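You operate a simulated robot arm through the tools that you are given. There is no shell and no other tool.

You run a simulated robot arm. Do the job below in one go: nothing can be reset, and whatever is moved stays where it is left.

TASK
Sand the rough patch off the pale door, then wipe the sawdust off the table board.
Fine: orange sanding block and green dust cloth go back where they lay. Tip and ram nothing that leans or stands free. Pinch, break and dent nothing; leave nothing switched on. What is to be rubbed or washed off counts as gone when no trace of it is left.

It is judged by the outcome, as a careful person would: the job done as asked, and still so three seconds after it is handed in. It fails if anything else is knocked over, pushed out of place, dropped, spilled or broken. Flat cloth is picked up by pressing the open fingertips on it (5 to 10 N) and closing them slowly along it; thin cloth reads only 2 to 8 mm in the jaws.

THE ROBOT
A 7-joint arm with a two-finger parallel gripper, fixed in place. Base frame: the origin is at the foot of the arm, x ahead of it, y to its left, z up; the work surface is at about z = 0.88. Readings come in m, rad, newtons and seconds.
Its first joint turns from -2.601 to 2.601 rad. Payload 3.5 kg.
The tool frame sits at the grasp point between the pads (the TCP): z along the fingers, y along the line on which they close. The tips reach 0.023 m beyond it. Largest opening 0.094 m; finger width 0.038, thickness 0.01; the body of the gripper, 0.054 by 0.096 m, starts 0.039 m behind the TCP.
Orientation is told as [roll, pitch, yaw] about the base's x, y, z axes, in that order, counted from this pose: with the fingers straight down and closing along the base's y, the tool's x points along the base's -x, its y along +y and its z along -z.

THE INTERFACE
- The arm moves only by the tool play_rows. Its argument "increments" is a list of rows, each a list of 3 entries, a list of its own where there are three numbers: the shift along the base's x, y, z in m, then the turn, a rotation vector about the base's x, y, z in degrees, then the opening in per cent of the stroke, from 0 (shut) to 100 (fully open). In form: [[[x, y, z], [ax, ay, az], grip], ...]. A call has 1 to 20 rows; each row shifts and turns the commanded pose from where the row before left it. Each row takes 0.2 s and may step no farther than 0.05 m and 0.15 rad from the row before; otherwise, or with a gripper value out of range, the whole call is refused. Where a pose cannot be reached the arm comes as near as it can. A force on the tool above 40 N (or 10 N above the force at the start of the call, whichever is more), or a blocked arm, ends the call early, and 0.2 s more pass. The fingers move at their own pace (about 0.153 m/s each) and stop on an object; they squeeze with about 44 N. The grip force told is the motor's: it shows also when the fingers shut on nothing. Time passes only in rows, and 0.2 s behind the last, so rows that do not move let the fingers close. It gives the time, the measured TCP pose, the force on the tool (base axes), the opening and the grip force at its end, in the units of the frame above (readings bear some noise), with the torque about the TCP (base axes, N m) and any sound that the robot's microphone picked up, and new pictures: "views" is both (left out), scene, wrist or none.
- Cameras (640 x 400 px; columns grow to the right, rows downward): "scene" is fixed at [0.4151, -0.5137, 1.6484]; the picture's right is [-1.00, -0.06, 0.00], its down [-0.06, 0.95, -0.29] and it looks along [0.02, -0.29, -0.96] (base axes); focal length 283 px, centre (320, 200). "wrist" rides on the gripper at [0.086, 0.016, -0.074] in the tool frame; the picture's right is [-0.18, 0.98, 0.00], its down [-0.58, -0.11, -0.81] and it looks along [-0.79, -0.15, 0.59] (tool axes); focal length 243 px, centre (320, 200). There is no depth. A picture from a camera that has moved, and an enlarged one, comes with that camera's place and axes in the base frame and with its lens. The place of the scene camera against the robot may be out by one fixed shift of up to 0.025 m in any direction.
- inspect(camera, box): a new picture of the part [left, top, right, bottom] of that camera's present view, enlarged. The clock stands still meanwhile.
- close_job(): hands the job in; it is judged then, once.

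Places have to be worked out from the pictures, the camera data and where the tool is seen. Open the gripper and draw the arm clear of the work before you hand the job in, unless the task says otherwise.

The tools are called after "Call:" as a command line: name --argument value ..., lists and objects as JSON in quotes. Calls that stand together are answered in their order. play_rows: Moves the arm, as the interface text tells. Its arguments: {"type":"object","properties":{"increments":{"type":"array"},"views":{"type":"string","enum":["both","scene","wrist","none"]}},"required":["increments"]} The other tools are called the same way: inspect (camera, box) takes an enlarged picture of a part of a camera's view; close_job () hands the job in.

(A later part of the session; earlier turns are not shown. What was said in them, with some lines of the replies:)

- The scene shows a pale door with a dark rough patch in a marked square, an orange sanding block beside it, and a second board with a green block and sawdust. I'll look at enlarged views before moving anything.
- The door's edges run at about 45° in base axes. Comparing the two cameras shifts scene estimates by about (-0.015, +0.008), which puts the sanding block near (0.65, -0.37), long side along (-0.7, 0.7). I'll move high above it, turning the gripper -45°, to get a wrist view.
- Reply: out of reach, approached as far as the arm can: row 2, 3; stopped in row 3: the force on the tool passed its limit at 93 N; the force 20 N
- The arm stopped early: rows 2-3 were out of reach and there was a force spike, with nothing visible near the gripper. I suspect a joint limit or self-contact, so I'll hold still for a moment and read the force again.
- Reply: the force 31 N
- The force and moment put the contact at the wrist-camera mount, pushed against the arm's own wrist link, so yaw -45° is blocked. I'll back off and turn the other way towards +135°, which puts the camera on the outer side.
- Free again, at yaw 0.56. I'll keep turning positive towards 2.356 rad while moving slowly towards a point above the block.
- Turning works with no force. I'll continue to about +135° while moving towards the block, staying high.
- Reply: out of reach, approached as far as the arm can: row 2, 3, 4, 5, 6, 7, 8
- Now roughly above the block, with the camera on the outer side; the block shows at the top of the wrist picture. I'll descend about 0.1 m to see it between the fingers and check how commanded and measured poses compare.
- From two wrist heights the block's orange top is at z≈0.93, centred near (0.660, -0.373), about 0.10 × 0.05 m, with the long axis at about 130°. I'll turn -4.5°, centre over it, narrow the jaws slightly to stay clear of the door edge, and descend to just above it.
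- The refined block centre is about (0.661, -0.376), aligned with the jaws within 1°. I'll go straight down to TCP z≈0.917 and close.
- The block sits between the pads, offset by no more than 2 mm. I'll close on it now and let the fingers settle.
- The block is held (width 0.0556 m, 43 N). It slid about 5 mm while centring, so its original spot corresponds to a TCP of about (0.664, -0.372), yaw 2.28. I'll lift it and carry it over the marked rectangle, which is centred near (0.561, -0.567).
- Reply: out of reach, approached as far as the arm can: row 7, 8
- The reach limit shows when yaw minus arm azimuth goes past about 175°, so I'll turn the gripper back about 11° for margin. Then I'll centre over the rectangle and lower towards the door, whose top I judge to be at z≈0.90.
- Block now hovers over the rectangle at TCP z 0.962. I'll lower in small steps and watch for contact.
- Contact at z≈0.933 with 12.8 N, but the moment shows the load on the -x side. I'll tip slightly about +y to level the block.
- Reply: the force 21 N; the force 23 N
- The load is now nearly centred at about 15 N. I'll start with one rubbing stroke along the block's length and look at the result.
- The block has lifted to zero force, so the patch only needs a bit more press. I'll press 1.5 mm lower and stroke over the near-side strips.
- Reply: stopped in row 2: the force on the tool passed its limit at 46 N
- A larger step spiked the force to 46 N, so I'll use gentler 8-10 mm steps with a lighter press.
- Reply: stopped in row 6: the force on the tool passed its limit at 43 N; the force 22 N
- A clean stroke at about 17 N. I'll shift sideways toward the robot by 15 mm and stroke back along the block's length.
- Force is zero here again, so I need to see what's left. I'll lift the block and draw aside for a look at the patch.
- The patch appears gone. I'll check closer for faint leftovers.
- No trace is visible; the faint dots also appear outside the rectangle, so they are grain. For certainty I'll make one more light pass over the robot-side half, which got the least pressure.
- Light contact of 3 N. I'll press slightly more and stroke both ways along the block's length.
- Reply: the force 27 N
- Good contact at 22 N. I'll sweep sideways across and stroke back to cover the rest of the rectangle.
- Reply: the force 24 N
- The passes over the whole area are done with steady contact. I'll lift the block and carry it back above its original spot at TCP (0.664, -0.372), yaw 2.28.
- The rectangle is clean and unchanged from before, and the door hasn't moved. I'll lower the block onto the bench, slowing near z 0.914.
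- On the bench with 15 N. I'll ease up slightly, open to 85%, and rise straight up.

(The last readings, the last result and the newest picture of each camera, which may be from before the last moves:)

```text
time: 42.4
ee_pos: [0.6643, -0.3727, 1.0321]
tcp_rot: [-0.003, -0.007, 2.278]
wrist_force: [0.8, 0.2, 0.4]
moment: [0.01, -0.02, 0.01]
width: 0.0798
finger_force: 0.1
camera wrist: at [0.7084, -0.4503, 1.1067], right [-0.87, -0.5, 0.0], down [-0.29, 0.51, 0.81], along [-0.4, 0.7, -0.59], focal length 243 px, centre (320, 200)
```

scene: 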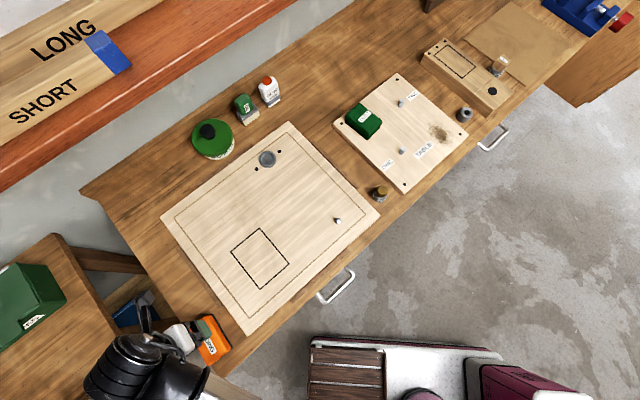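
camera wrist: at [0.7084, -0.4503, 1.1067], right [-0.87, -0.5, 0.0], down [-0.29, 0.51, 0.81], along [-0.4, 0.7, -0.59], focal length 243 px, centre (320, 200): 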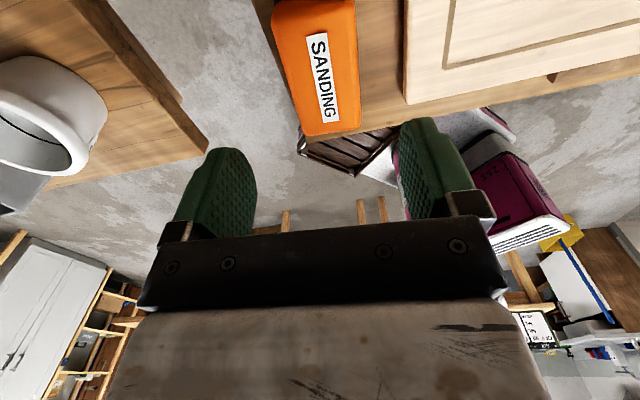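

The block is back down. Next is the cloth: scene estimates put it near (0.303, -0.978), beyond 0.98 m reach, so I need a good look first. I'll carry the arm high in an arc towards the table board, turning to yaw ≈42°.

Call:
play_rows --increments '[[[0, 0, 0.04], [0, 0, -3], 85], [[0, 0, 0.03], [0, 0, -3], 85], [[-0.029, -0.037, 0], [0, 0, -6], 100], [[-0.029, -0.037, 0], [0, 0, -6], 100], [[-0.029, -0.037, 0], [0, 0, -6], 100], [[-0.029, -0.037, 0], [0, 0, -6], 100], [[-0.029, -0.037, 0], [0, 0, -6], 100], [[-0.029, -0.037, 0], [0, 0, -6], 100], [[-0.029, -0.037, 0], [0, 0, -6], 100], [[-0.029, -0.037, 0], [0, 0, -6], 100], [[-0.029, -0.037, 0], [0, 0, -6], 100], [[-0.029, -0.037, 0], [0, 0, -6], 100], [[-0.029, -0.037, 0], [0, 0, -6], 100], [[-0.029, -0.037, 0], [0, 0, -6], 100], [[-0.029, -0.037, 0], [0, 0, -6], 100], [[-0.029, -0.037, 0], [0, 0, -5], 100], [[0, 0, 0], [0, 0, 0], 100]]'

```text
time: 46.0
ee_pos: [0.2571, -0.8853, 1.1006]
tcp_rot: [-0.003, -0.006, 0.725]
wrist_force: [0.3, 0.0, -0.5]
moment: [0.02, -0.01, 0.02]
width: 0.0942
finger_force: 0.1
camera wrist: at [0.1803, -0.9327, 1.1747], right [-0.51, 0.86, 0.0], down [0.5, 0.3, 0.81], along [0.7, 0.42, -0.59], focal length 243 px, centre (320, 200)
```

scene: 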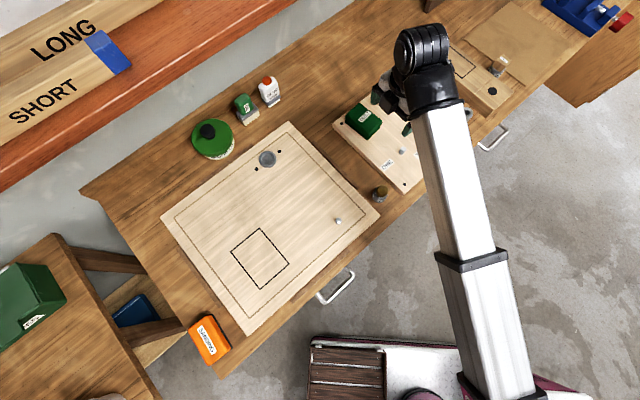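
wrist: 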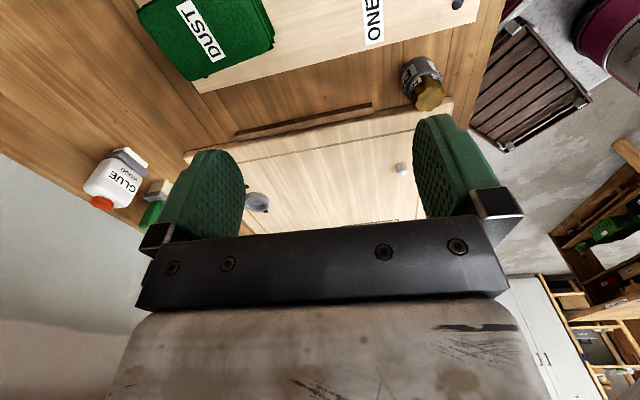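

The sanding block looks back in place. I'll zoom in on the cloth from both cameras and check the block's placement.

Call:
inspect --camera "wrist" --box '[100, 0, 300, 125]'

Call:
inspect --camera "scene" --box '[325, 80, 425, 150]'

Call:
inspect --camera "scene" --box '[150, 180, 390, 370]'

```text
3.20 times, centred on (200, 62) of wrist
camera zoom: at [0.1803, -0.9327, 1.1747], right [-0.51, 0.86, 0.0], down [0.5, 0.3, 0.81], along [0.7, 0.42, -0.59], focal length 776 px, centre (704, 640)
```

zoom: 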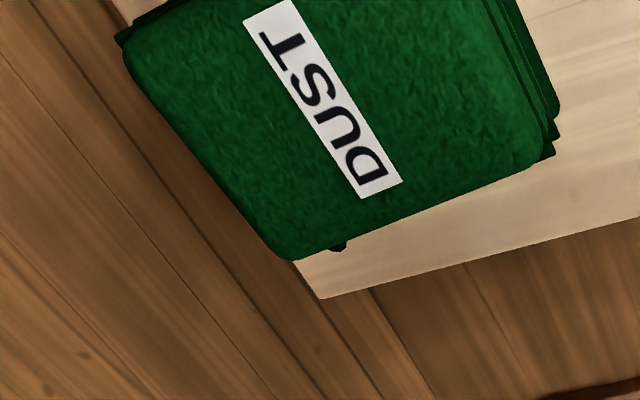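

```text
5.71 times, centred on (375, 115) of scene
camera zoom: at [0.4151, -0.5137, 1.6484], right [-1.0, -0.06, 0.0], down [-0.06, 0.95, -0.29], along [0.02, -0.29, -0.96], focal length 1619 px, centre (6, 686)
```

zoom: 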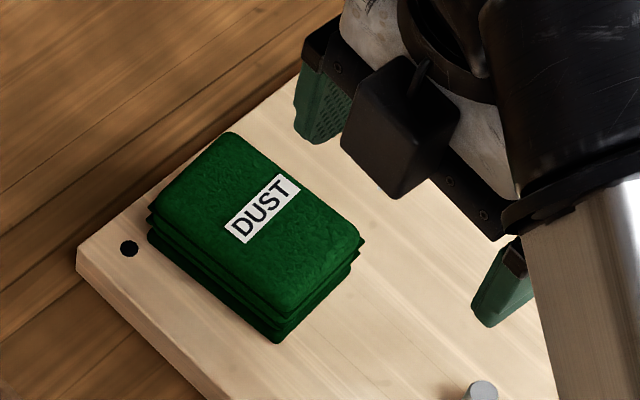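

```text
2.11 times, centred on (270, 275) of scene
camera zoom: at [0.4151, -0.5137, 1.6484], right [-1.0, -0.06, 0.0], down [-0.06, 0.95, -0.29], along [0.02, -0.29, -0.96], focal length 596 px, centre (425, 42)
```

zoom: 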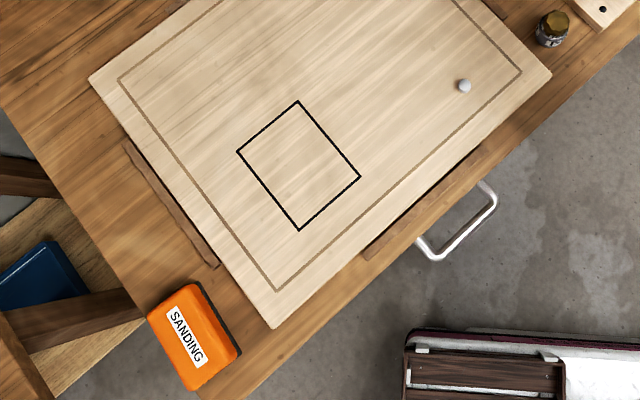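

The sanding block's picture matches its starting one. The cloth is a folded stack with its top at z≈0.93, centred near (0.304, -0.973), about 0.09 × 0.06 m with the long axis at about 140°, on a board at z≈0.903. To grip across the short side I need yaw≈-40°, with the fingers tilted outward along the long axis for reach. I'll approach that pose step by step at a safe height.

Call:
play_rows --increments '[[[0, 0, 0], [0, 0, -7], 100], [[0, 0, 0], [0, 0, -7], 100], [[0, 0, 0], [0, 0, -7], 100], [[0, 0, 0], [0, 0, -7], 100], [[0, 0, 0], [0, 0, -7], 100], [[0, 0, 0], [0, 0, -7], 100], [[0, 0, 0], [0, -5, 0], 100], [[0, 0, 0], [0, -5, 0], 100], [[0, 0, 0], [0, 0, 0], 100]]'

```text
time: 48.0
ee_pos: [0.2588, -0.8915, 1.1039]
tcp_rot: [-0.001, -0.182, -0.009]
wrist_force: [-0.4, -0.1, 0.3]
moment: [0.01, -0.01, -0.01]
width: 0.094
finger_force: 0.0
camera wrist: at [0.1596, -0.8742, 1.1611], right [0.19, 0.98, 0.03], down [0.42, -0.11, 0.9], along [0.89, -0.16, -0.44], focal length 243 px, centre (320, 200)
```

scene: 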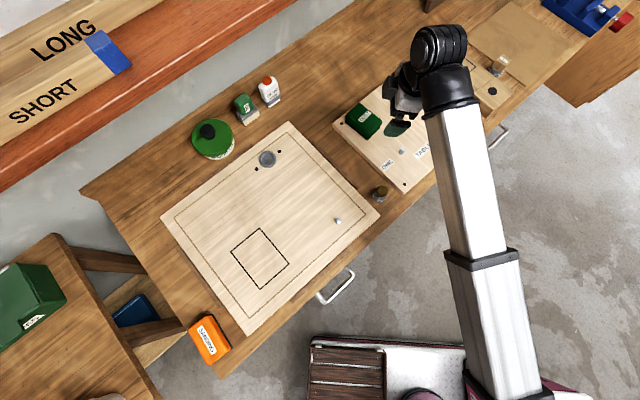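
wrist: 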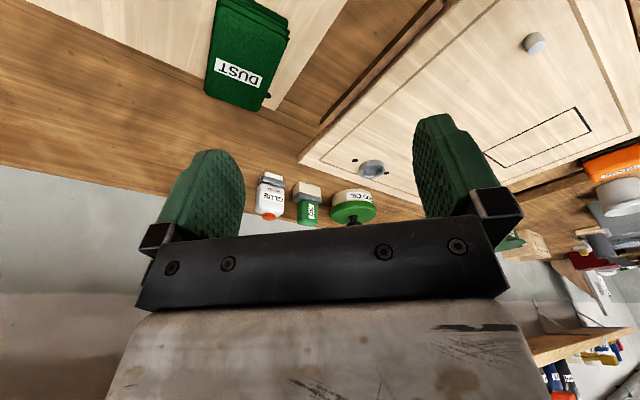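

Working fine so far with no force. I'll continue turning towards yaw -40° in small steps.

Call:
play_rows --increments '[[[0, 0, 0], [0, 0, -4], 100], [[0, 0, 0], [0, 0, -4], 100], [[0, 0, 0], [0, 0, -4], 100], [[0, 0, 0], [0, 0, -4], 100], [[0, 0, 0], [0, 0, -4], 100], [[0, 0, 0], [0, 0, -4], 100], [[0, 0, 0], [0, 0, -4], 100], [[0, 0, 0], [0, 0, 0], 100]]'

```text
time: 49.8
ee_pos: [0.2587, -0.8897, 1.1052]
tcp_rot: [-0.001, -0.181, -0.498]
wrist_force: [-0.5, -0.8, -0.2]
moment: [0.01, 0.0, 0.02]
width: 0.0941
finger_force: 0.1
camera wrist: at [0.1791, -0.83, 1.1623], right [0.63, 0.78, 0.03], down [0.32, -0.3, 0.9], along [0.71, -0.55, -0.44], focal length 243 px, centre (320, 200)
```

scene: 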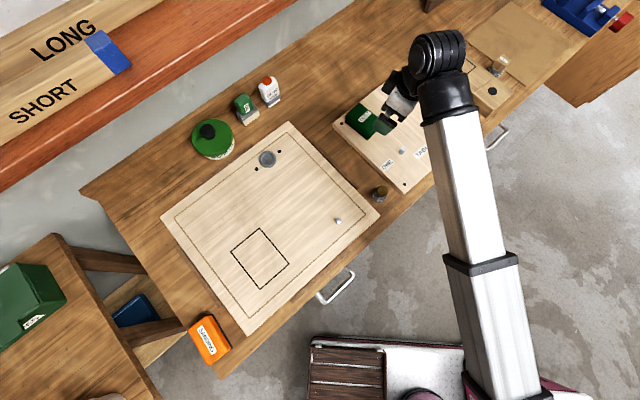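
wrist: 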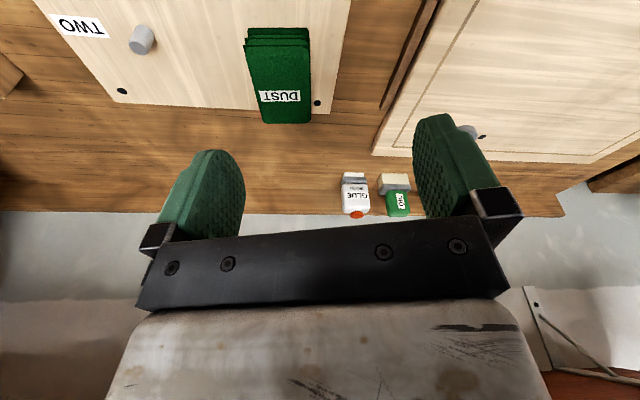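

Yaw is -28.5° with no contact, and the cloth shows clearly ahead of the fingers. I'll continue the last 11° carefully.

Call:
play_rows --increments '[[[0, 0, 0], [0, 0, -3], 100], [[0, 0, 0], [0, 0, -3], 100], [[0, 0, 0], [0, 0, -3], 100], [[0, 0, 0], [0, 0, -2], 100], [[0, 0, 0], [0, 0, 0], 100]]'

```text
time: 51.0
ee_pos: [0.2576, -0.8904, 1.1037]
tcp_rot: [-0.003, -0.181, -0.689]
wrist_force: [-0.8, 0.0, 0.1]
moment: [-0.01, 0.0, -0.01]
width: 0.0941
finger_force: 0.1
camera wrist: at [0.1915, -0.8159, 1.1622], right [0.76, 0.64, 0.03], down [0.26, -0.35, 0.9], along [0.59, -0.68, -0.44], focal length 243 px, centre (320, 200)
```

scene: 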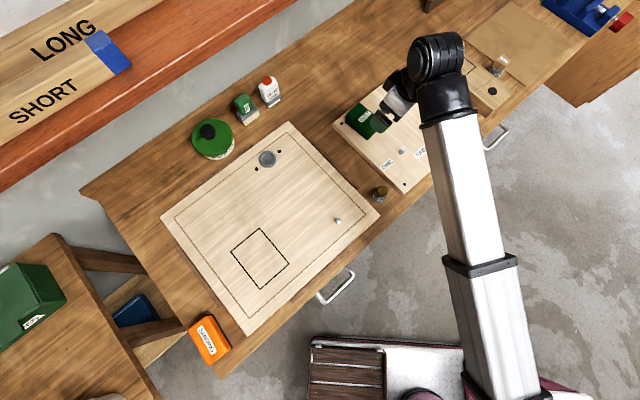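
wrist: 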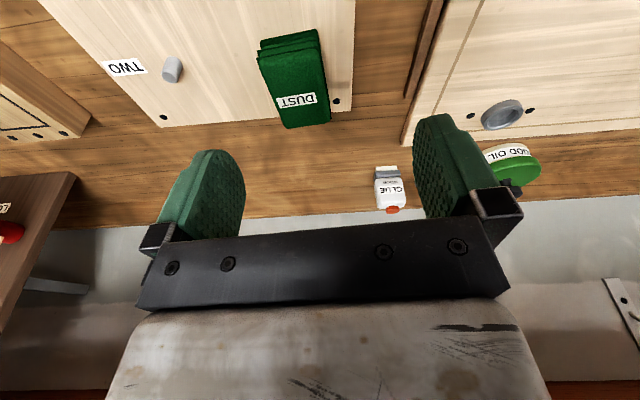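

Yaw -39.5° reached with no contact, and the cloth's long axis is aligned with the jaws. I'll zoom in to measure its position.

Call:
inspect --camera "wrist" --box '[220, 10, 380, 140]'

```text
3.08 times, centred on (300, 75) of wrist
camera zoom: at [0.1915, -0.8159, 1.1622], right [0.76, 0.64, 0.03], down [0.26, -0.35, 0.9], along [0.59, -0.68, -0.44], focal length 746 px, centre (382, 585)
```

zoom: 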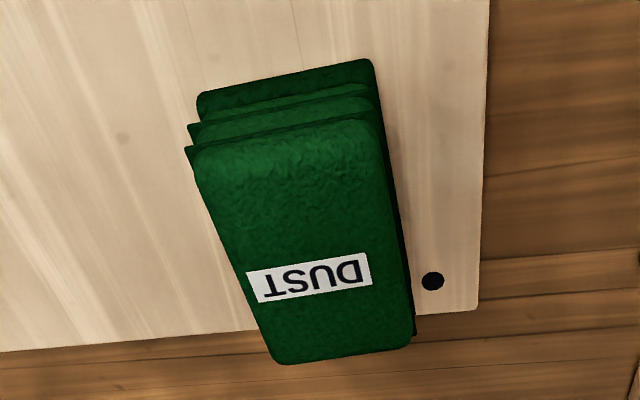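

The cloth centre is about (0.305, -0.976), consistent with the scene estimate. I'll move to just above it at z≈0.99 and check that the reach holds.

Call:
play_rows --increments '[[[0.0118, -0.0214, -0.028], [0, 0, 0], 100], [[0.0118, -0.0214, -0.028], [0, 0, 0], 100], [[0.0118, -0.0214, -0.028], [0, 0, 0], 100], [[0.0118, -0.0214, -0.028], [0, 0, 0], 100], [[0, 0, 0], [0, 0, 0], 100]]'

```text
time: 52.1
ee_pos: [0.3049, -0.9793, 0.9941]
tcp_rot: [-0.003, -0.184, -0.689]
wrist_force: [0.0, 0.0, 0.2]
moment: [0.0, -0.03, -0.02]
width: 0.0939
finger_force: 0.0
camera wrist: at [0.2386, -0.9043, 1.0507], right [0.76, 0.64, 0.03], down [0.26, -0.35, 0.9], along [0.59, -0.68, -0.44], focal length 243 px, centre (320, 200)
```

scene: 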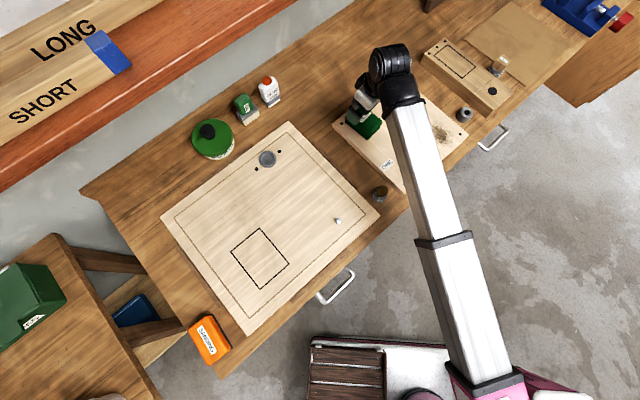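
wrist: 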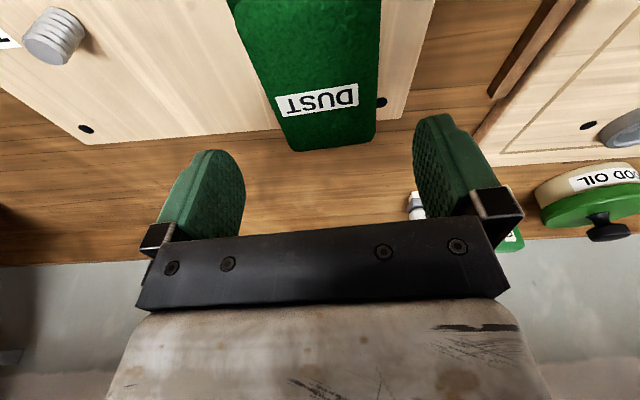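

Reach is fine; the lateral offset is only about 3 mm. I'll correct it and descend to z≈0.936 so the tips stay just above the board.

Call:
play_rows --increments '[[[0.002, 0.0023, -0.018], [0, 0, 0], 100], [[0, 0, -0.015], [0, 0, 0], 100], [[0, 0, -0.013], [0, 0, 0], 100], [[0, 0, -0.009], [0, 0, 0], 100], [[0, 0, 0], [0, 0, 0], 100]]'

```text
time: 53.4
ee_pos: [0.3066, -0.9745, 0.937]
tcp_rot: [-0.001, -0.181, -0.687]
wrist_force: [-0.8, 0.3, -0.6]
moment: [0.01, 0.01, 0.02]
width: 0.094
finger_force: 0.1
camera wrist: at [0.2414, -0.9008, 0.9943], right [0.76, 0.64, 0.03], down [0.26, -0.35, 0.9], along [0.59, -0.68, -0.44], focal length 243 px, centre (320, 200)
```

scene: 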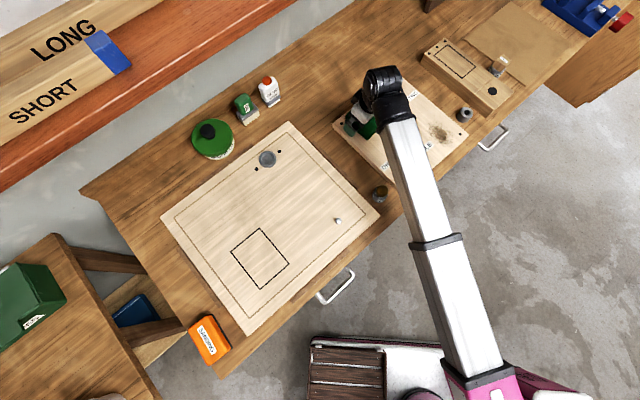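
wrist: 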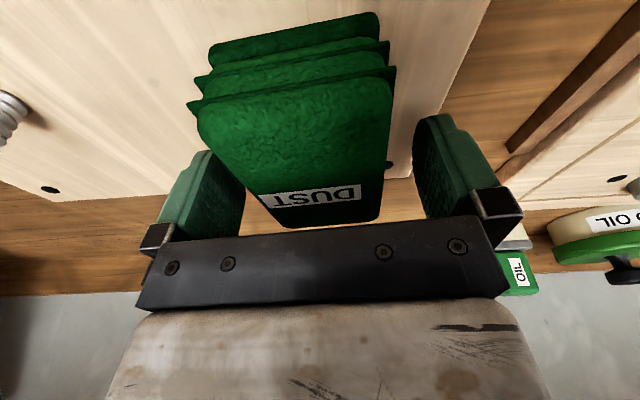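

The cloth stack sits between the fingers, well centred. I'll close slowly.

Call:
play_rows --increments '[[[0, 0, 0], [0, 0, 0], 85], [[0, 0, 0], [0, 0, 0], 75], [[0, 0, 0], [0, 0, 0], 68], [[0, 0, 0], [0, 0, 0], 62], [[0, 0, 0], [0, 0, 0], 56], [[0, 0, 0], [0, 0, 0], 50], [[0, 0, 0], [0, 0, 0], 50]]'

```text
time: 55.0
ee_pos: [0.3076, -0.9747, 0.9366]
tcp_rot: [-0.003, -0.179, -0.689]
wrist_force: [-0.2, -0.4, 1.2]
moment: [0.02, 0.0, -0.03]
width: 0.0594
finger_force: 44.1
camera wrist: at [0.2415, -0.9008, 0.9945], right [0.76, 0.64, 0.03], down [0.26, -0.35, 0.9], along [0.59, -0.68, -0.44], focal length 243 px, centre (320, 200)
```

scene: 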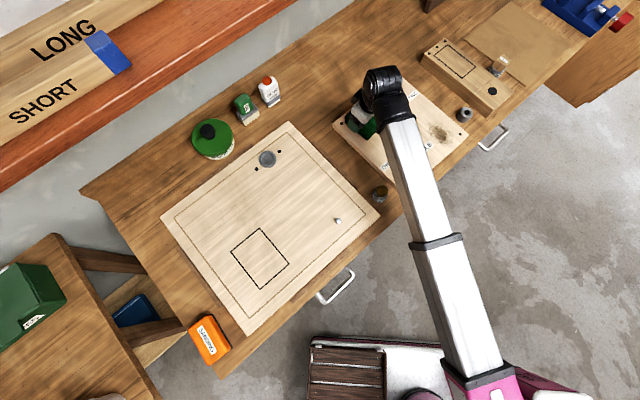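
wrist: 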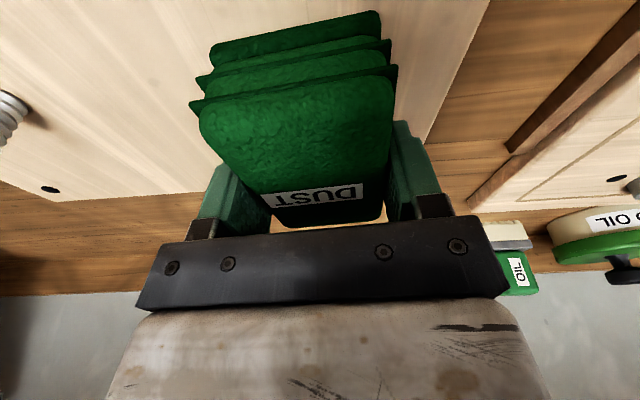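

Gripped at 59 mm with almost no shift; home pose is TCP (0.307, -0.9747, 0.937), yaw -0.688. I'll lift slowly and check that it comes along whole.

Call:
play_rows --increments '[[[0, 0, 0.01], [0, 0, 0], 50], [[0, 0, 0.02], [0, 0, 0], 50], [[0, 0, 0.03], [0, 0, 0], 50], [[0, 0, 0.02], [0, 0, 0], 50], [[0, 0, 0], [0, 0, 0], 50]]'

```text
time: 56.1
ee_pos: [0.3089, -0.9739, 1.016]
tcp_rot: [-0.001, -0.183, -0.687]
wrist_force: [-1.1, -0.3, -0.3]
moment: [0.0, 0.02, 0.01]
width: 0.0591
finger_force: 44.1
camera wrist: at [0.2422, -0.9005, 1.074], right [0.76, 0.64, 0.03], down [0.26, -0.35, 0.9], along [0.59, -0.68, -0.44], focal length 243 px, centre (320, 200)
```

scene: 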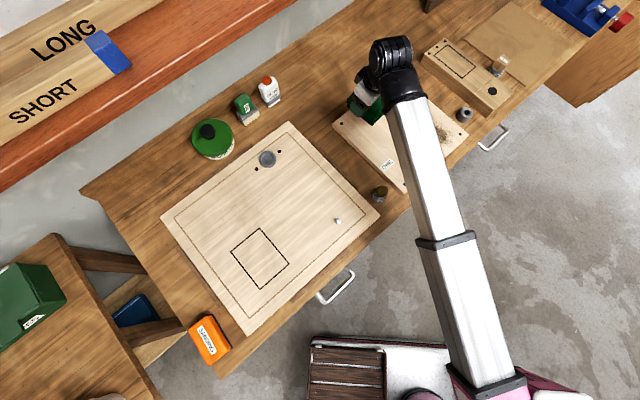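
wrist: 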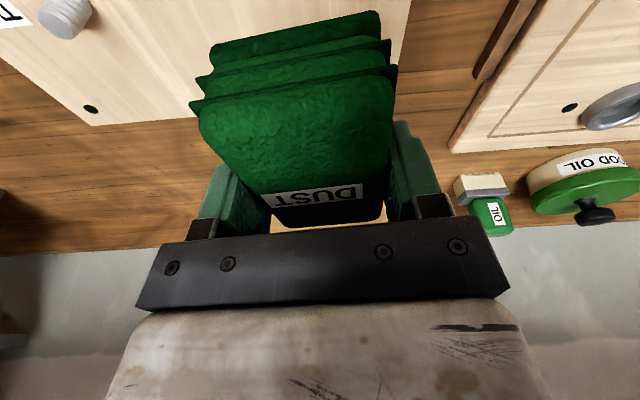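

The cloth came up whole. I'll carry it at z≈1.016, clear of the pegs, to above the sawdust at about (0.072, -0.955).

Call:
play_rows --increments '[[[-0.0395, 0.003, 0], [0, 0, 0], 50], [[-0.0395, 0.003, 0], [0, 0, 0], 50], [[-0.0395, 0.003, 0], [0, 0, 0], 50], [[-0.0395, 0.003, 0], [0, 0, 0], 50], [[-0.0395, 0.003, 0], [0, 0, 0], 50], [[-0.0395, 0.004, 0], [0, 0, 0], 50], [[0, 0, 0], [0, 0, 0], 50]]'

```text
time: 57.8
ee_pos: [0.0678, -0.9515, 1.0205]
tcp_rot: [-0.002, -0.182, -0.688]
wrist_force: [0.1, 0.0, 0.3]
moment: [-0.03, 0.04, 0.03]
width: 0.0591
finger_force: 43.8
camera wrist: at [0.0022, -0.8774, 1.0779], right [0.76, 0.64, 0.03], down [0.26, -0.35, 0.9], along [0.59, -0.68, -0.44], focal length 243 px, centre (320, 200)
```

scene: 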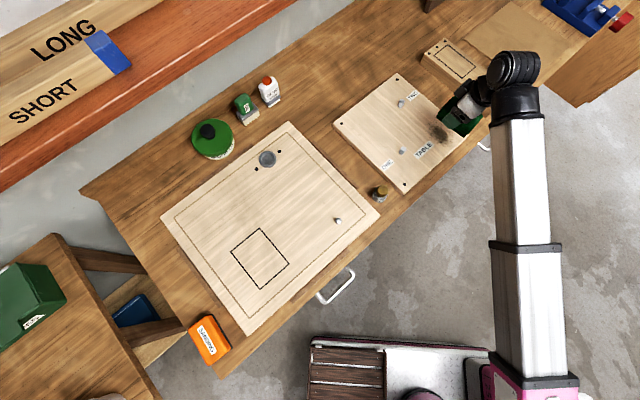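
wrist: 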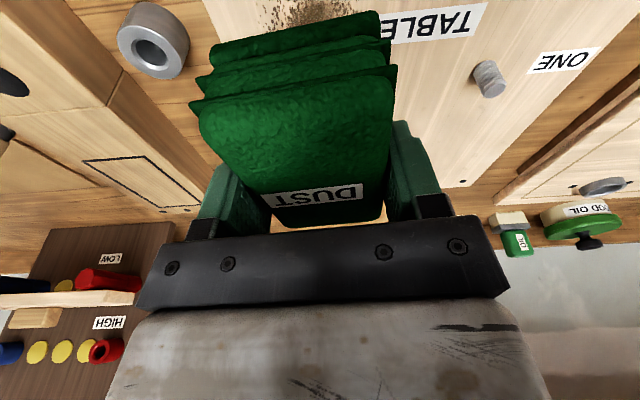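

The sawdust peeks out behind the cloth, so the estimate holds (centre ≈(0.068, -0.957)). The free-standing bushing at about (-0.01, -1.03) stays 5 cm from the fingers. I'll lower the cloth.

Call:
play_rows --increments '[[[0.001, -0.002, -0.025], [0, 0, 0], 50], [[0, -0.002, -0.025], [0, 0, 0], 50], [[0, 0, -0.015], [0, 0, 0], 50], [[0, 0, -0.01], [0, 0, 0], 50], [[0, 0, -0.003], [0, 0, 0], 50], [[0, 0, 0], [0, 0, 0], 50]]'

```text
time: 59.1
ee_pos: [0.0715, -0.9578, 0.9385]
tcp_rot: [-0.001, -0.18, -0.687]
wrist_force: [-0.4, 0.4, -0.3]
moment: [-0.01, 0.0, -0.02]
width: 0.0593
finger_force: 44.0
camera wrist: at [0.0052, -0.8841, 0.9966], right [0.76, 0.64, 0.03], down [0.26, -0.35, 0.9], along [0.59, -0.68, -0.44], focal length 243 px, centre (320, 200)
```

scene: 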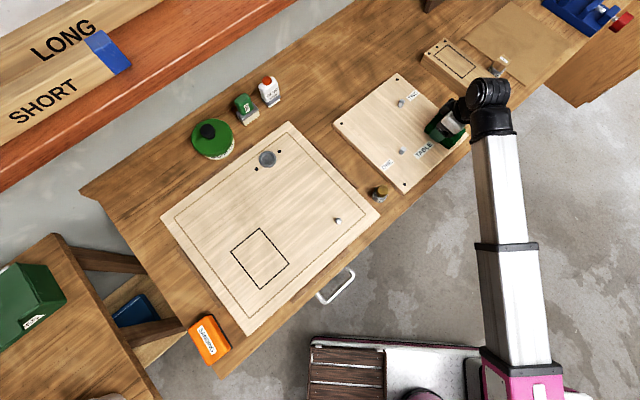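
wrist: 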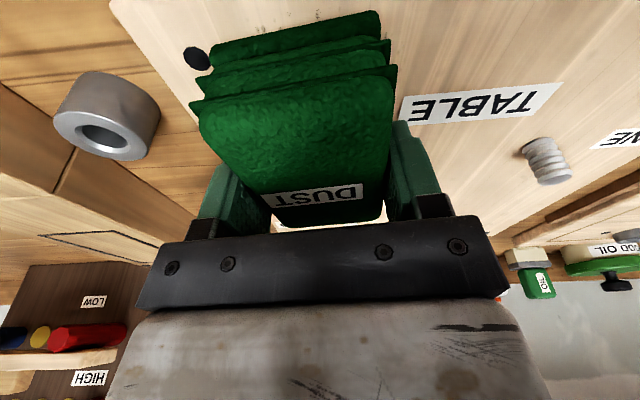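

The sawdust is fully covered by the cloth, still without contact at z 0.9385. I'll go down in 1 mm steps.

Call:
play_rows --increments '[[[0, 0, -0.001], [0, 0, 0], 50], [[0, 0, -0.001], [0, 0, 0], 50], [[0, 0, 0], [0, 0, 0], 50]]' --views "none"

```text
time: 60.0
ee_pos: [0.0719, -0.959, 0.9367]
tcp_rot: [-0.002, -0.181, -0.689]
wrist_force: [0.3, -0.2, 0.0]
moment: [-0.02, -0.01, -0.01]
width: 0.059
finger_force: 44.2
```

Call:
play_rows --increments '[[[0, 0, -0.001], [0, 0, 0], 50], [[0, 0, -0.0007], [0, 0, 0], 50], [[0, 0, 0], [0, 0, 0], 50]]' --views "none"

```text
time: 60.8
ee_pos: [0.0719, -0.9585, 0.9366]
tcp_rot: [-0.003, -0.183, -0.688]
wrist_force: [1.3, -0.6, 16.9]
moment: [0.37, 0.07, 0.0]
width: 0.0593
finger_force: 44.0
```

Contact at 17 N with the load slightly to the +y side. I'll level a touch, then stroke gently along the long axis.

Call:
play_rows --increments '[[[0, 0, 0.0002], [0.2, 0, 0], 50], [[0.0039, -0.0032, 0], [0, 0, 0], 50], [[0.0039, -0.0032, 0], [0, 0, 0], 50], [[0.0039, -0.0032, 0], [0, 0, 0], 50], [[-0.0039, 0.0032, 0], [0, 0, 0], 50], [[-0.0039, 0.0032, 0], [0, 0, 0], 50], [[-0.0039, 0.0032, 0], [0, 0, 0], 50], [[-0.0039, 0.0032, 0], [0, 0, 0], 50], [[-0.0039, 0.0032, 0], [0, 0, 0], 50], [[-0.0039, 0.0032, 0], [0, 0, 0], 50], [[0, 0, 0], [0, 0, 0], 50]]' --views "none"

```text
time: 63.1
ee_pos: [0.0584, -0.9481, 0.9362]
tcp_rot: [0.0, -0.181, -0.687]
wrist_force: [8.2, -5.0, 18.4]
moment: [-0.18, -0.11, 0.03]
width: 0.0589
finger_force: 43.9
```

Good steady pressure (18 N). I'll sweep sideways and back across the patch area, keeping well short of the bushing.

Call:
play_rows --increments '[[[0.0032, 0.0039, 0], [0, 0, 0], 50], [[0.0032, 0.0039, 0], [0, 0, 0], 50], [[0.0032, 0.0039, 0], [0, 0, 0], 50], [[0.0032, 0.0039, 0], [0, 0, 0], 50], [[0.0046, -0.0038, 0], [0, 0, 0], 50], [[0.0046, -0.0038, 0], [0, 0, 0], 50], [[0.0046, -0.0038, 0], [0, 0, 0], 50], [[0.0046, -0.0038, 0], [0, 0, 0], 50], [[0.0046, -0.0038, 0], [0, 0, 0], 50], [[-0.0032, -0.0039, 0], [0, 0, 0], 50], [[-0.0032, -0.0039, 0], [0, 0, 0], 50], [[-0.0032, -0.0039, 0], [0, 0, 0], 50], [[-0.0032, -0.0039, 0], [0, 0, 0], 50], [[0, 0, 0], [0, 0, 0], 50]]' --views "wrist"

```text
time: 66.2
ee_pos: [0.0845, -0.9683, 0.9366]
tcp_rot: [0.0, -0.18, -0.69]
wrist_force: [4.3, 2.2, 9.5]
moment: [-0.01, -0.16, 0.07]
width: 0.059
finger_force: 44.4
camera wrist: at [0.0178, -0.8937, 0.9943], right [0.76, 0.64, 0.03], down [0.26, -0.36, 0.9], along [0.59, -0.68, -0.44], focal length 243 px, centre (320, 200)
```

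wrist: 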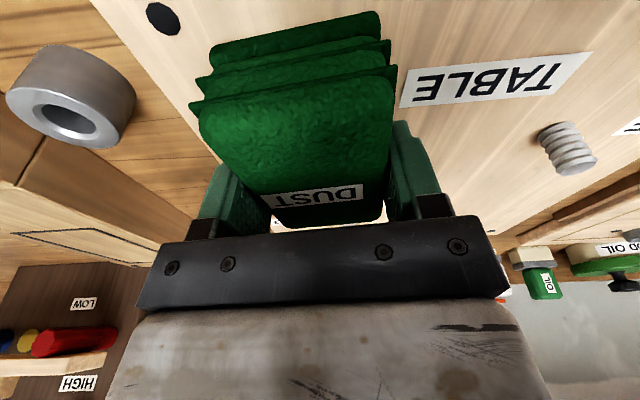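

Still in contact at 9.5 N and the area looks clean so far. I'll shift toward the bushing side by 15 mm and stroke back.

Call:
play_rows --increments '[[[-0.0032, -0.0039, -0.0002], [0, 0, 0], 50], [[-0.0032, -0.0039, 0], [0, 0, 0], 50], [[-0.0032, -0.0039, 0], [0, 0, 0], 50], [[-0.0046, 0.0038, 0], [0, 0, 0], 50], [[-0.0046, 0.0038, 0], [0, 0, 0], 50], [[-0.0046, 0.0038, 0], [0, 0, 0], 50], [[-0.0046, 0.0038, 0], [0, 0, 0], 50], [[-0.0046, 0.0038, 0], [0, 0, 0], 50], [[0.0032, 0.0039, 0], [0, 0, 0], 50], [[0.0032, 0.0039, 0], [0, 0, 0], 50], [[0.0032, 0.0039, 0], [0, 0, 0], 50], [[0, 0, 0], [0, 0, 0], 50]]' --views "none"

```text
time: 68.8
ee_pos: [0.0596, -0.9494, 0.9364]
tcp_rot: [0.003, -0.178, -0.689]
wrist_force: [-7.5, -4.2, 17.0]
moment: [-0.29, 0.19, -0.08]
width: 0.0592
finger_force: 43.3
```

Contact held through all strokes. I'll lift and move halfway towards the cloth's home to look at the board.

Call:
play_rows --increments '[[[0, 0, 0.02], [0, 0, 0], 50], [[0, 0, 0.03], [0, 0, 0], 50], [[0, 0, 0.03], [0, 0, 0], 50], [[0.041, -0.004, 0], [0, 0, 0], 50], [[0.041, -0.004, 0], [0, 0, 0], 50], [[0.041, -0.004, 0], [0, 0, 0], 50], [[0.041, -0.004, 0], [0, 0, 0], 50], [[0, 0, 0], [0, 0, 0], 50]]'

Call:
inspect --camera "scene" --box '[400, 100, 480, 160]'

```text
time: 70.5
ee_pos: [0.2259, -0.9666, 1.0187]
tcp_rot: [0.002, -0.179, -0.689]
wrist_force: [-0.4, -0.7, -0.8]
moment: [-0.01, -0.04, -0.01]
width: 0.0591
finger_force: 43.8
camera wrist: at [0.1591, -0.8927, 1.0768], right [0.76, 0.64, 0.03], down [0.26, -0.36, 0.9], along [0.59, -0.68, -0.44], focal length 243 px, centre (320, 200)
```

scene: 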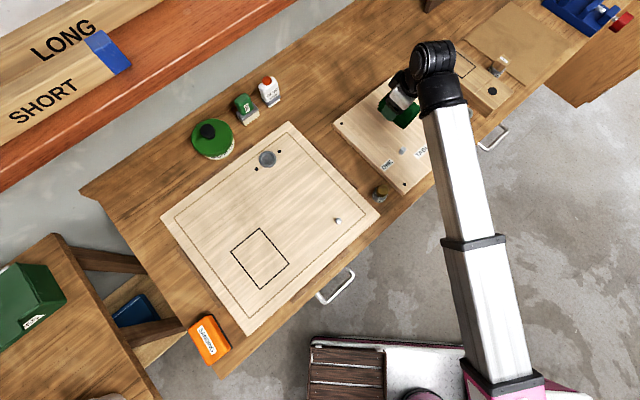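
wrist: 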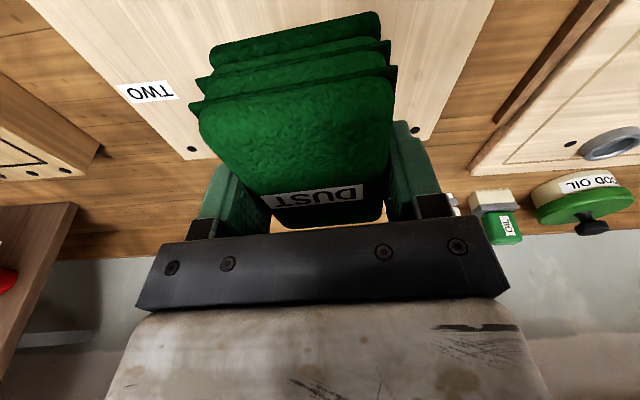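

```text
6.67 times, centred on (440, 130) of scene
camera zoom: at [0.4151, -0.5137, 1.6484], right [-1.0, -0.06, 0.0], down [-0.06, 0.95, -0.29], along [0.02, -0.29, -0.96], focal length 1889 px, centre (-480, 667)
```

zoom: 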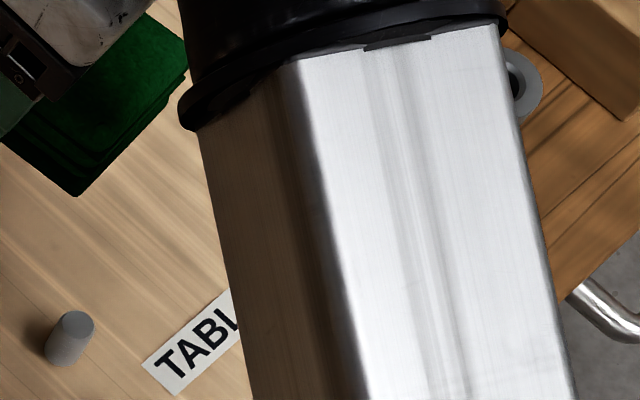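

The forearm hides the area. I'll go on to above the cloth's home, where the sawdust spot was visible before.

Call:
play_rows --increments '[[[0.04, -0.004, 0], [0, 0, 0], 50], [[0.041, -0.004, 0], [0, 0, 0], 50], [[0, 0, 0], [0, 0, 0], 50]]'

Call:
inspect --camera "scene" --box '[400, 100, 480, 160]'

```text
time: 71.3
ee_pos: [0.3055, -0.974, 1.0177]
tcp_rot: [0.002, -0.179, -0.689]
wrist_force: [-0.1, 0.6, -0.5]
moment: [0.0, 0.02, -0.02]
width: 0.0594
finger_force: 43.7
camera wrist: at [0.2393, -0.8996, 1.0751], right [0.76, 0.64, 0.03], down [0.26, -0.36, 0.9], along [0.59, -0.68, -0.44], focal length 243 px, centre (320, 200)
```

scene: 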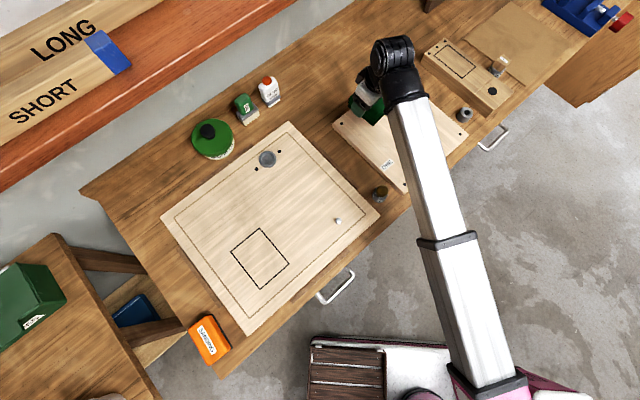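
wrist: 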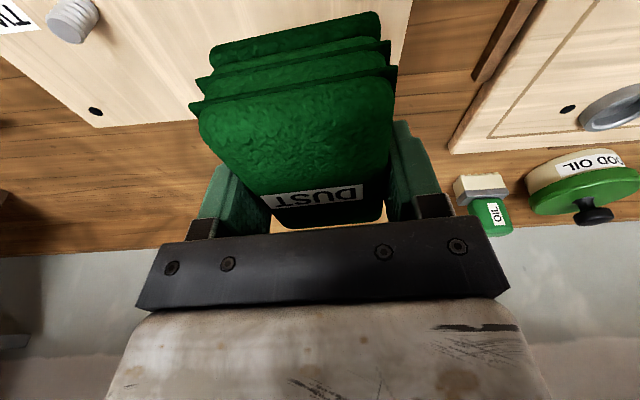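

```text
6.67 times, centred on (440, 130) of scene
camera zoom: at [0.4151, -0.5137, 1.6484], right [-1.0, -0.06, 0.0], down [-0.06, 0.95, -0.29], along [0.02, -0.29, -0.96], focal length 1889 px, centre (-480, 667)
```

zoom: 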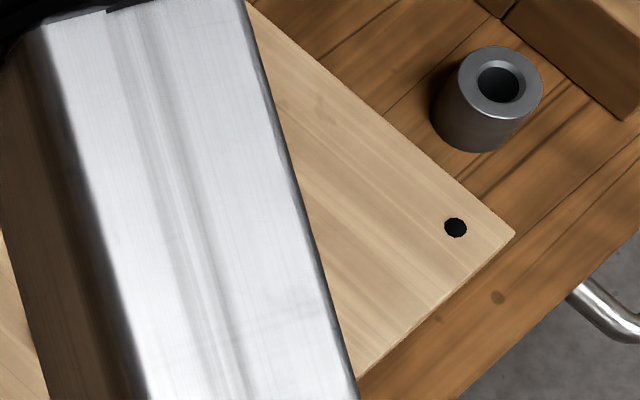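

The right half of the wiped area is clean, but the forearm hides the left half. Before putting the cloth down I'll swing the arm a little further left, turning the yaw along, to see the whole spot.

Call:
play_rows --increments '[[[0.038, 0.024, 0.01], [0, 0, 4], 50], [[0.038, 0.024, 0.01], [0, 0, 4], 50], [[0.038, 0.024, 0], [0, 0, 4], 50], [[0, 0, 0], [0, 0, 0], 50]]'

Call:
inspect --camera "scene" --box '[400, 100, 480, 160]'

```text
time: 72.3
ee_pos: [0.4206, -0.9015, 1.0401]
tcp_rot: [0.003, -0.18, -0.478]
wrist_force: [-1.0, 0.3, -0.1]
moment: [0.01, 0.0, -0.03]
width: 0.0591
finger_force: 43.9
camera wrist: at [0.3408, -0.843, 1.0978], right [0.61, 0.79, 0.03], down [0.33, -0.29, 0.9], along [0.72, -0.54, -0.44], focal length 243 px, centre (320, 200)
```

scene: 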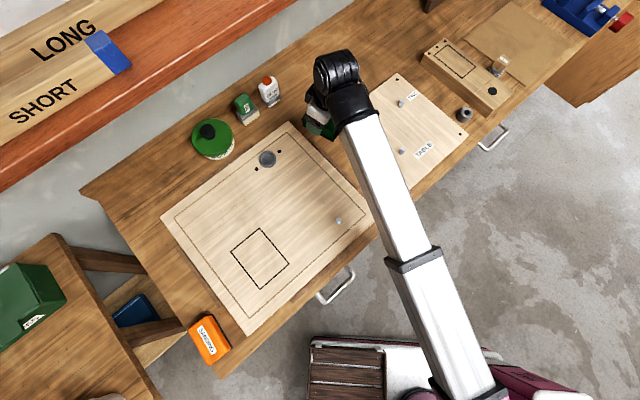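
wrist: 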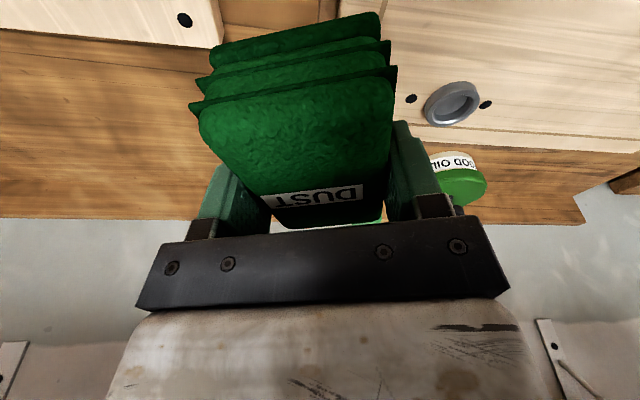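

```text
6.67 times, centred on (440, 130) of scene
camera zoom: at [0.4151, -0.5137, 1.6484], right [-1.0, -0.06, 0.0], down [-0.06, 0.95, -0.29], along [0.02, -0.29, -0.96], focal length 1889 px, centre (-480, 667)
```

zoom: 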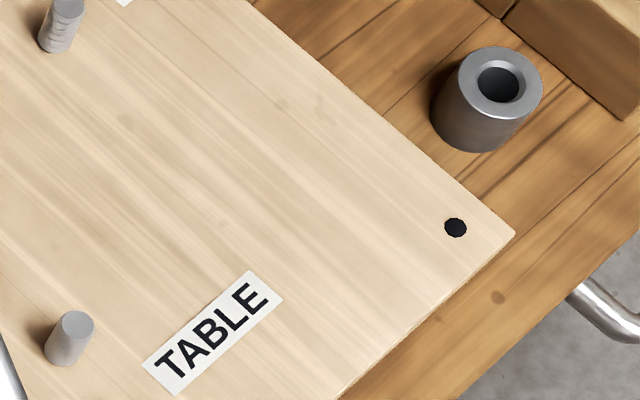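

The board is clean and the bushing and pegs are undisturbed. I'll swing back to above the cloth's home, reversing the turn.

Call:
play_rows --increments '[[[-0.038, -0.0244, 0], [0, 0, -4], 50], [[-0.038, -0.0244, -0.01], [0, 0, -4], 50], [[-0.0376, -0.0244, -0.015], [0, 0, -4], 50], [[0, 0, -0.02], [0, 0, 0], 50], [[0, 0, 0], [0, 0, 0], 50]]'

```text
time: 73.5
ee_pos: [0.3039, -0.9752, 0.9926]
tcp_rot: [0.0, -0.179, -0.689]
wrist_force: [0.5, 0.3, -0.7]
moment: [0.0, 0.0, -0.02]
width: 0.0592
finger_force: 44.5
camera wrist: at [0.2383, -0.902, 1.0504], right [0.76, 0.64, 0.03], down [0.26, -0.36, 0.9], along [0.59, -0.68, -0.44], focal length 243 px, centre (320, 200)
```

scene: 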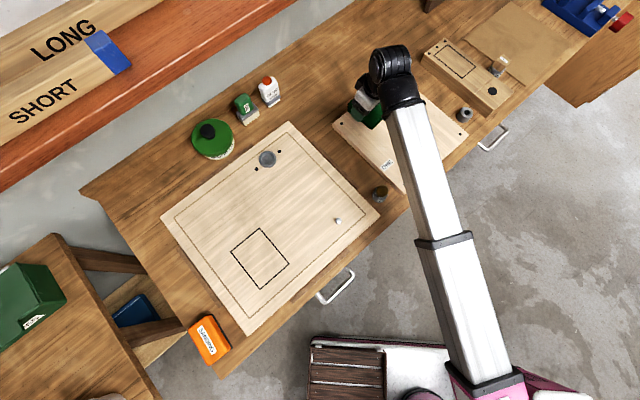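
wrist: 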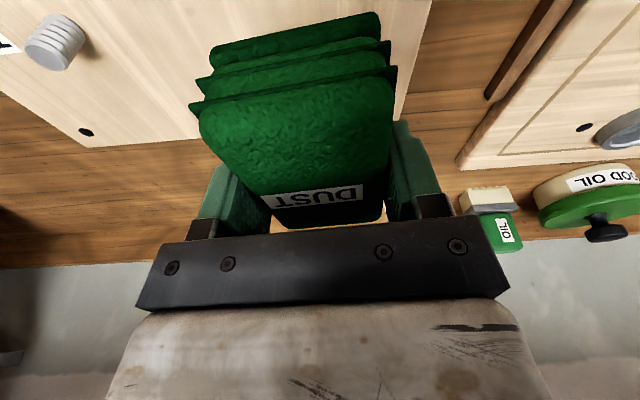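

Above home at (0.304, -0.975). I'll correct 3 mm in x and lower onto the board, slowing near z 0.937.

Call:
play_rows --increments '[[[0.003, 0.0005, -0.02], [0, 0, 0], 50], [[0, 0, -0.018], [0, 0, 0], 50], [[0, 0, -0.01], [0, 0, 0], 50], [[0, 0, -0.005], [0, 0, 0], 50], [[0, 0, -0.002], [0, 0, 0], 50], [[0, 0, 0], [0, 0, 0], 50]]'

```text
time: 75.0
ee_pos: [0.3077, -0.9733, 0.9363]
tcp_rot: [0.0, -0.18, -0.688]
wrist_force: [0.5, -3.9, 12.1]
moment: [0.15, 0.31, 0.05]
width: 0.059
finger_force: 44.0
camera wrist: at [0.2413, -0.9001, 0.994], right [0.76, 0.64, 0.03], down [0.26, -0.36, 0.9], along [0.59, -0.68, -0.44], focal length 243 px, centre (320, 200)
```

scene: 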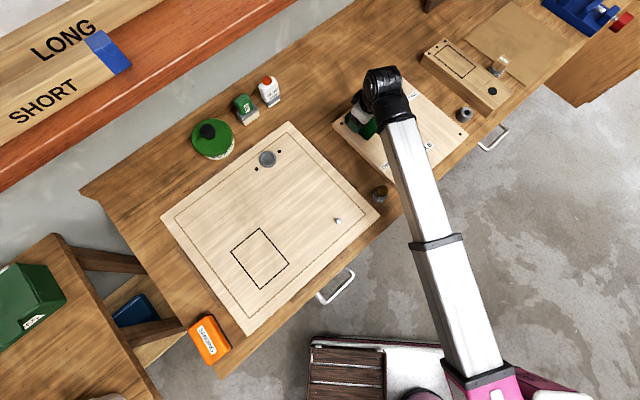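
wrist: 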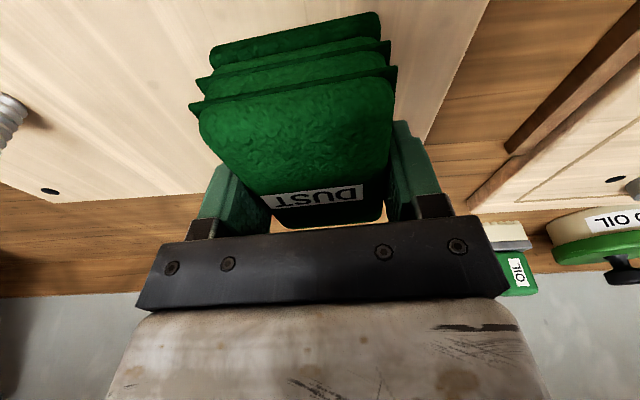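

This matches the picture at pick-up, and the cloth rests with 12 N. I'll open and rise straight up.

Call:
play_rows --increments '[[[0, 0, 0.0003], [0, 0, 0], 70], [[0, 0, 0], [0, 0, 0], 85], [[0, 0, 0], [0, 0, 0], 100], [[0, 0, 0], [0, 0, 0], 100], [[0, 0, 0], [0, 0, 0], 100], [[0, 0, 0.015], [0, 0, 0], 100], [[0, 0, 0.025], [0, 0, 0], 100], [[0, 0, 0.03], [0, 0, 0], 100], [[0, 0, 0.04], [0, 0, 0], 100], [[-0.012, 0.021, 0.04], [0, 0, 0], 100], [[-0.012, 0.021, 0.01], [0, 0, 0], 100], [[0, 0, 0], [0, 0, 0], 100]]'

```text
time: 77.5
ee_pos: [0.2835, -0.9306, 1.0963]
tcp_rot: [0.001, -0.177, -0.686]
wrist_force: [-0.1, 0.4, -0.4]
moment: [-0.04, 0.01, 0.03]
width: 0.0938
finger_force: 0.1
camera wrist: at [0.2172, -0.8578, 1.1544], right [0.76, 0.64, 0.03], down [0.26, -0.36, 0.9], along [0.59, -0.68, -0.44], focal length 243 px, centre (320, 200)
```

scene: 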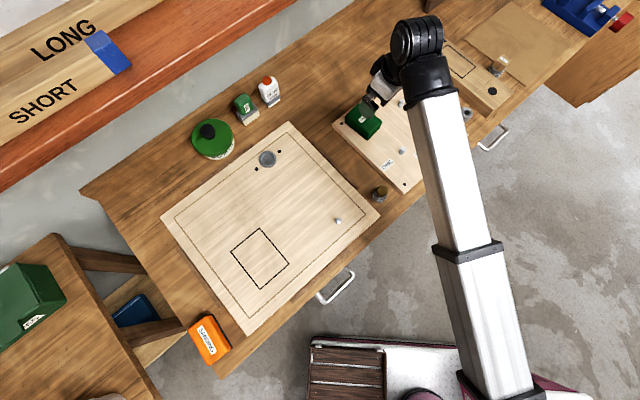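
wrist: 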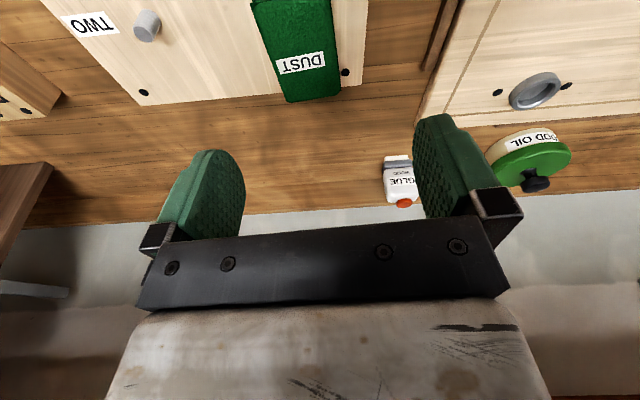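

The cloth is down in its place. I'll draw the arm clear, turning back to yaw ≈0 and moving high towards the starting area, then do a final check.

Call:
play_rows --increments '[[[0, 0.01, 0.02], [0, 0, 6], 100], [[0, 0.01, 0.02], [0, 0, 7], 100], [[0, 0.01, 0.02], [0, 0, 7], 100], [[0, 0.01, 0.01], [0, 0, 7], 100], [[0, 0.01, 0], [0, 0, 7], 100], [[0, 0, 0], [0, 0, 7], 100], [[0, 0, 0], [0, 4, 7], 100], [[0.035, 0.02, 0], [0, 4, 5], 100], [[0.035, 0.02, 0], [0, 2, 0], 100], [[0.035, 0.02, 0], [0, 0, 0], 100], [[0.035, 0.02, 0], [0, 0, 0], 100], [[0.035, 0.02, 0], [0, 0, 0], 100], [[0, 0, 0], [0, 0, 0], 100]]'

Call:
inspect --camera "scene" --box '[320, 20, 540, 200]'

Call:
inspect --camera "scene" --box '[150, 180, 390, 370]'

```text
time: 80.3
ee_pos: [0.457, -0.7825, 1.1658]
tcp_rot: [0.028, -0.009, 0.232]
wrist_force: [0.0, -0.4, 0.0]
moment: [-0.01, 0.0, -0.01]
width: 0.0941
finger_force: 0.1
camera wrist: at [0.3686, -0.7903, 1.2396], right [-0.05, 1.0, 0.03], down [0.59, 0.01, 0.81], along [0.81, 0.06, -0.59], focal length 243 px, centre (320, 200)
```

scene: 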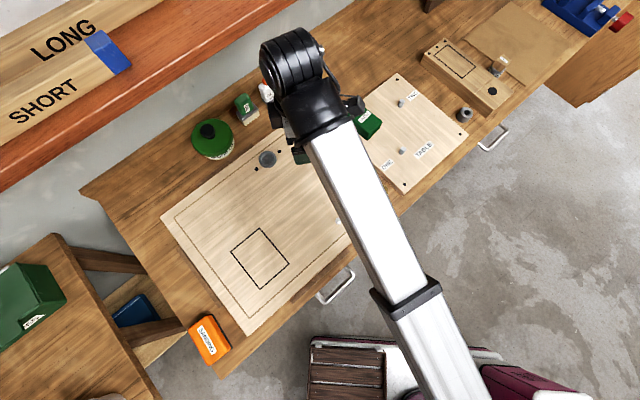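
wrist: 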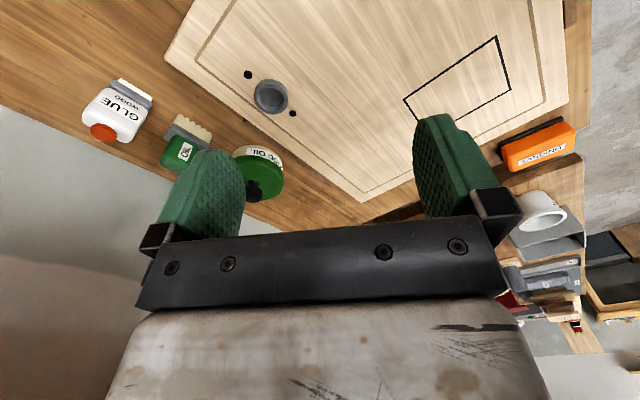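

```text
2.22 times, centred on (430, 110) of scene
camera zoom: at [0.4151, -0.5137, 1.6484], right [-1.0, -0.06, 0.0], down [-0.06, 0.95, -0.29], along [0.02, -0.29, -0.96], focal length 630 px, centre (76, 400)
```

zoom: 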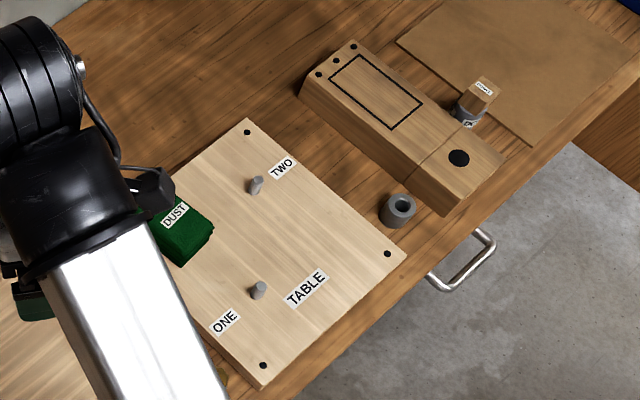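

```text
2.11 times, centred on (270, 275) of scene
camera zoom: at [0.4151, -0.5137, 1.6484], right [-1.0, -0.06, 0.0], down [-0.06, 0.95, -0.29], along [0.02, -0.29, -0.96], focal length 596 px, centre (425, 42)
```

zoom: 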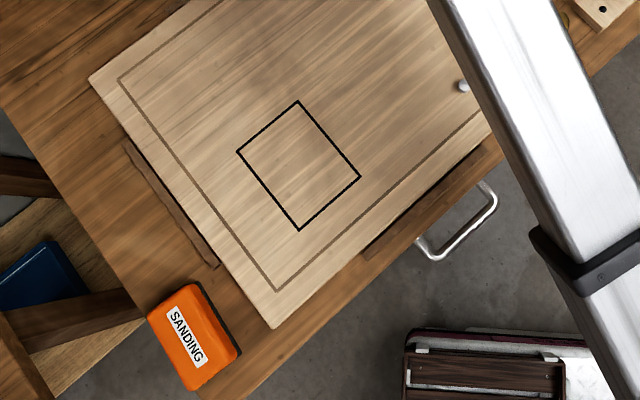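

The door rectangle and the table board are clean, and the sanding block and cloth are back in their spots. The bushing, pegs and jars are where they were. The gripper is open and clear of the work, so I'm handing the job in.

Call:
close_job

```text
The job is handed in.
```

The rough patch is sanded off the pale door and the sawdust is wiped off the table board. In the final close-up views I could see no trace of either.

- **Tools:** the orange sanding block and the green dust cloth are back where they lay. Both line up with the starting pictures.
- **Surroundings:** the door, board, pegs, bushing and bottles are where they were.
- **Arm:** the gripper is open and the arm is drawn clear, high above the bench.

- **Arm stop at the start:** my first move stopped at 93 N because the wrist camera pressed against the arm's own wrist link. Nothing in the workspace was touched.
- **Force stops while sanding:** the arm also stopped twice at about 45 N. I carried on with a lighter press and shorter strokes, and the door did not shift.
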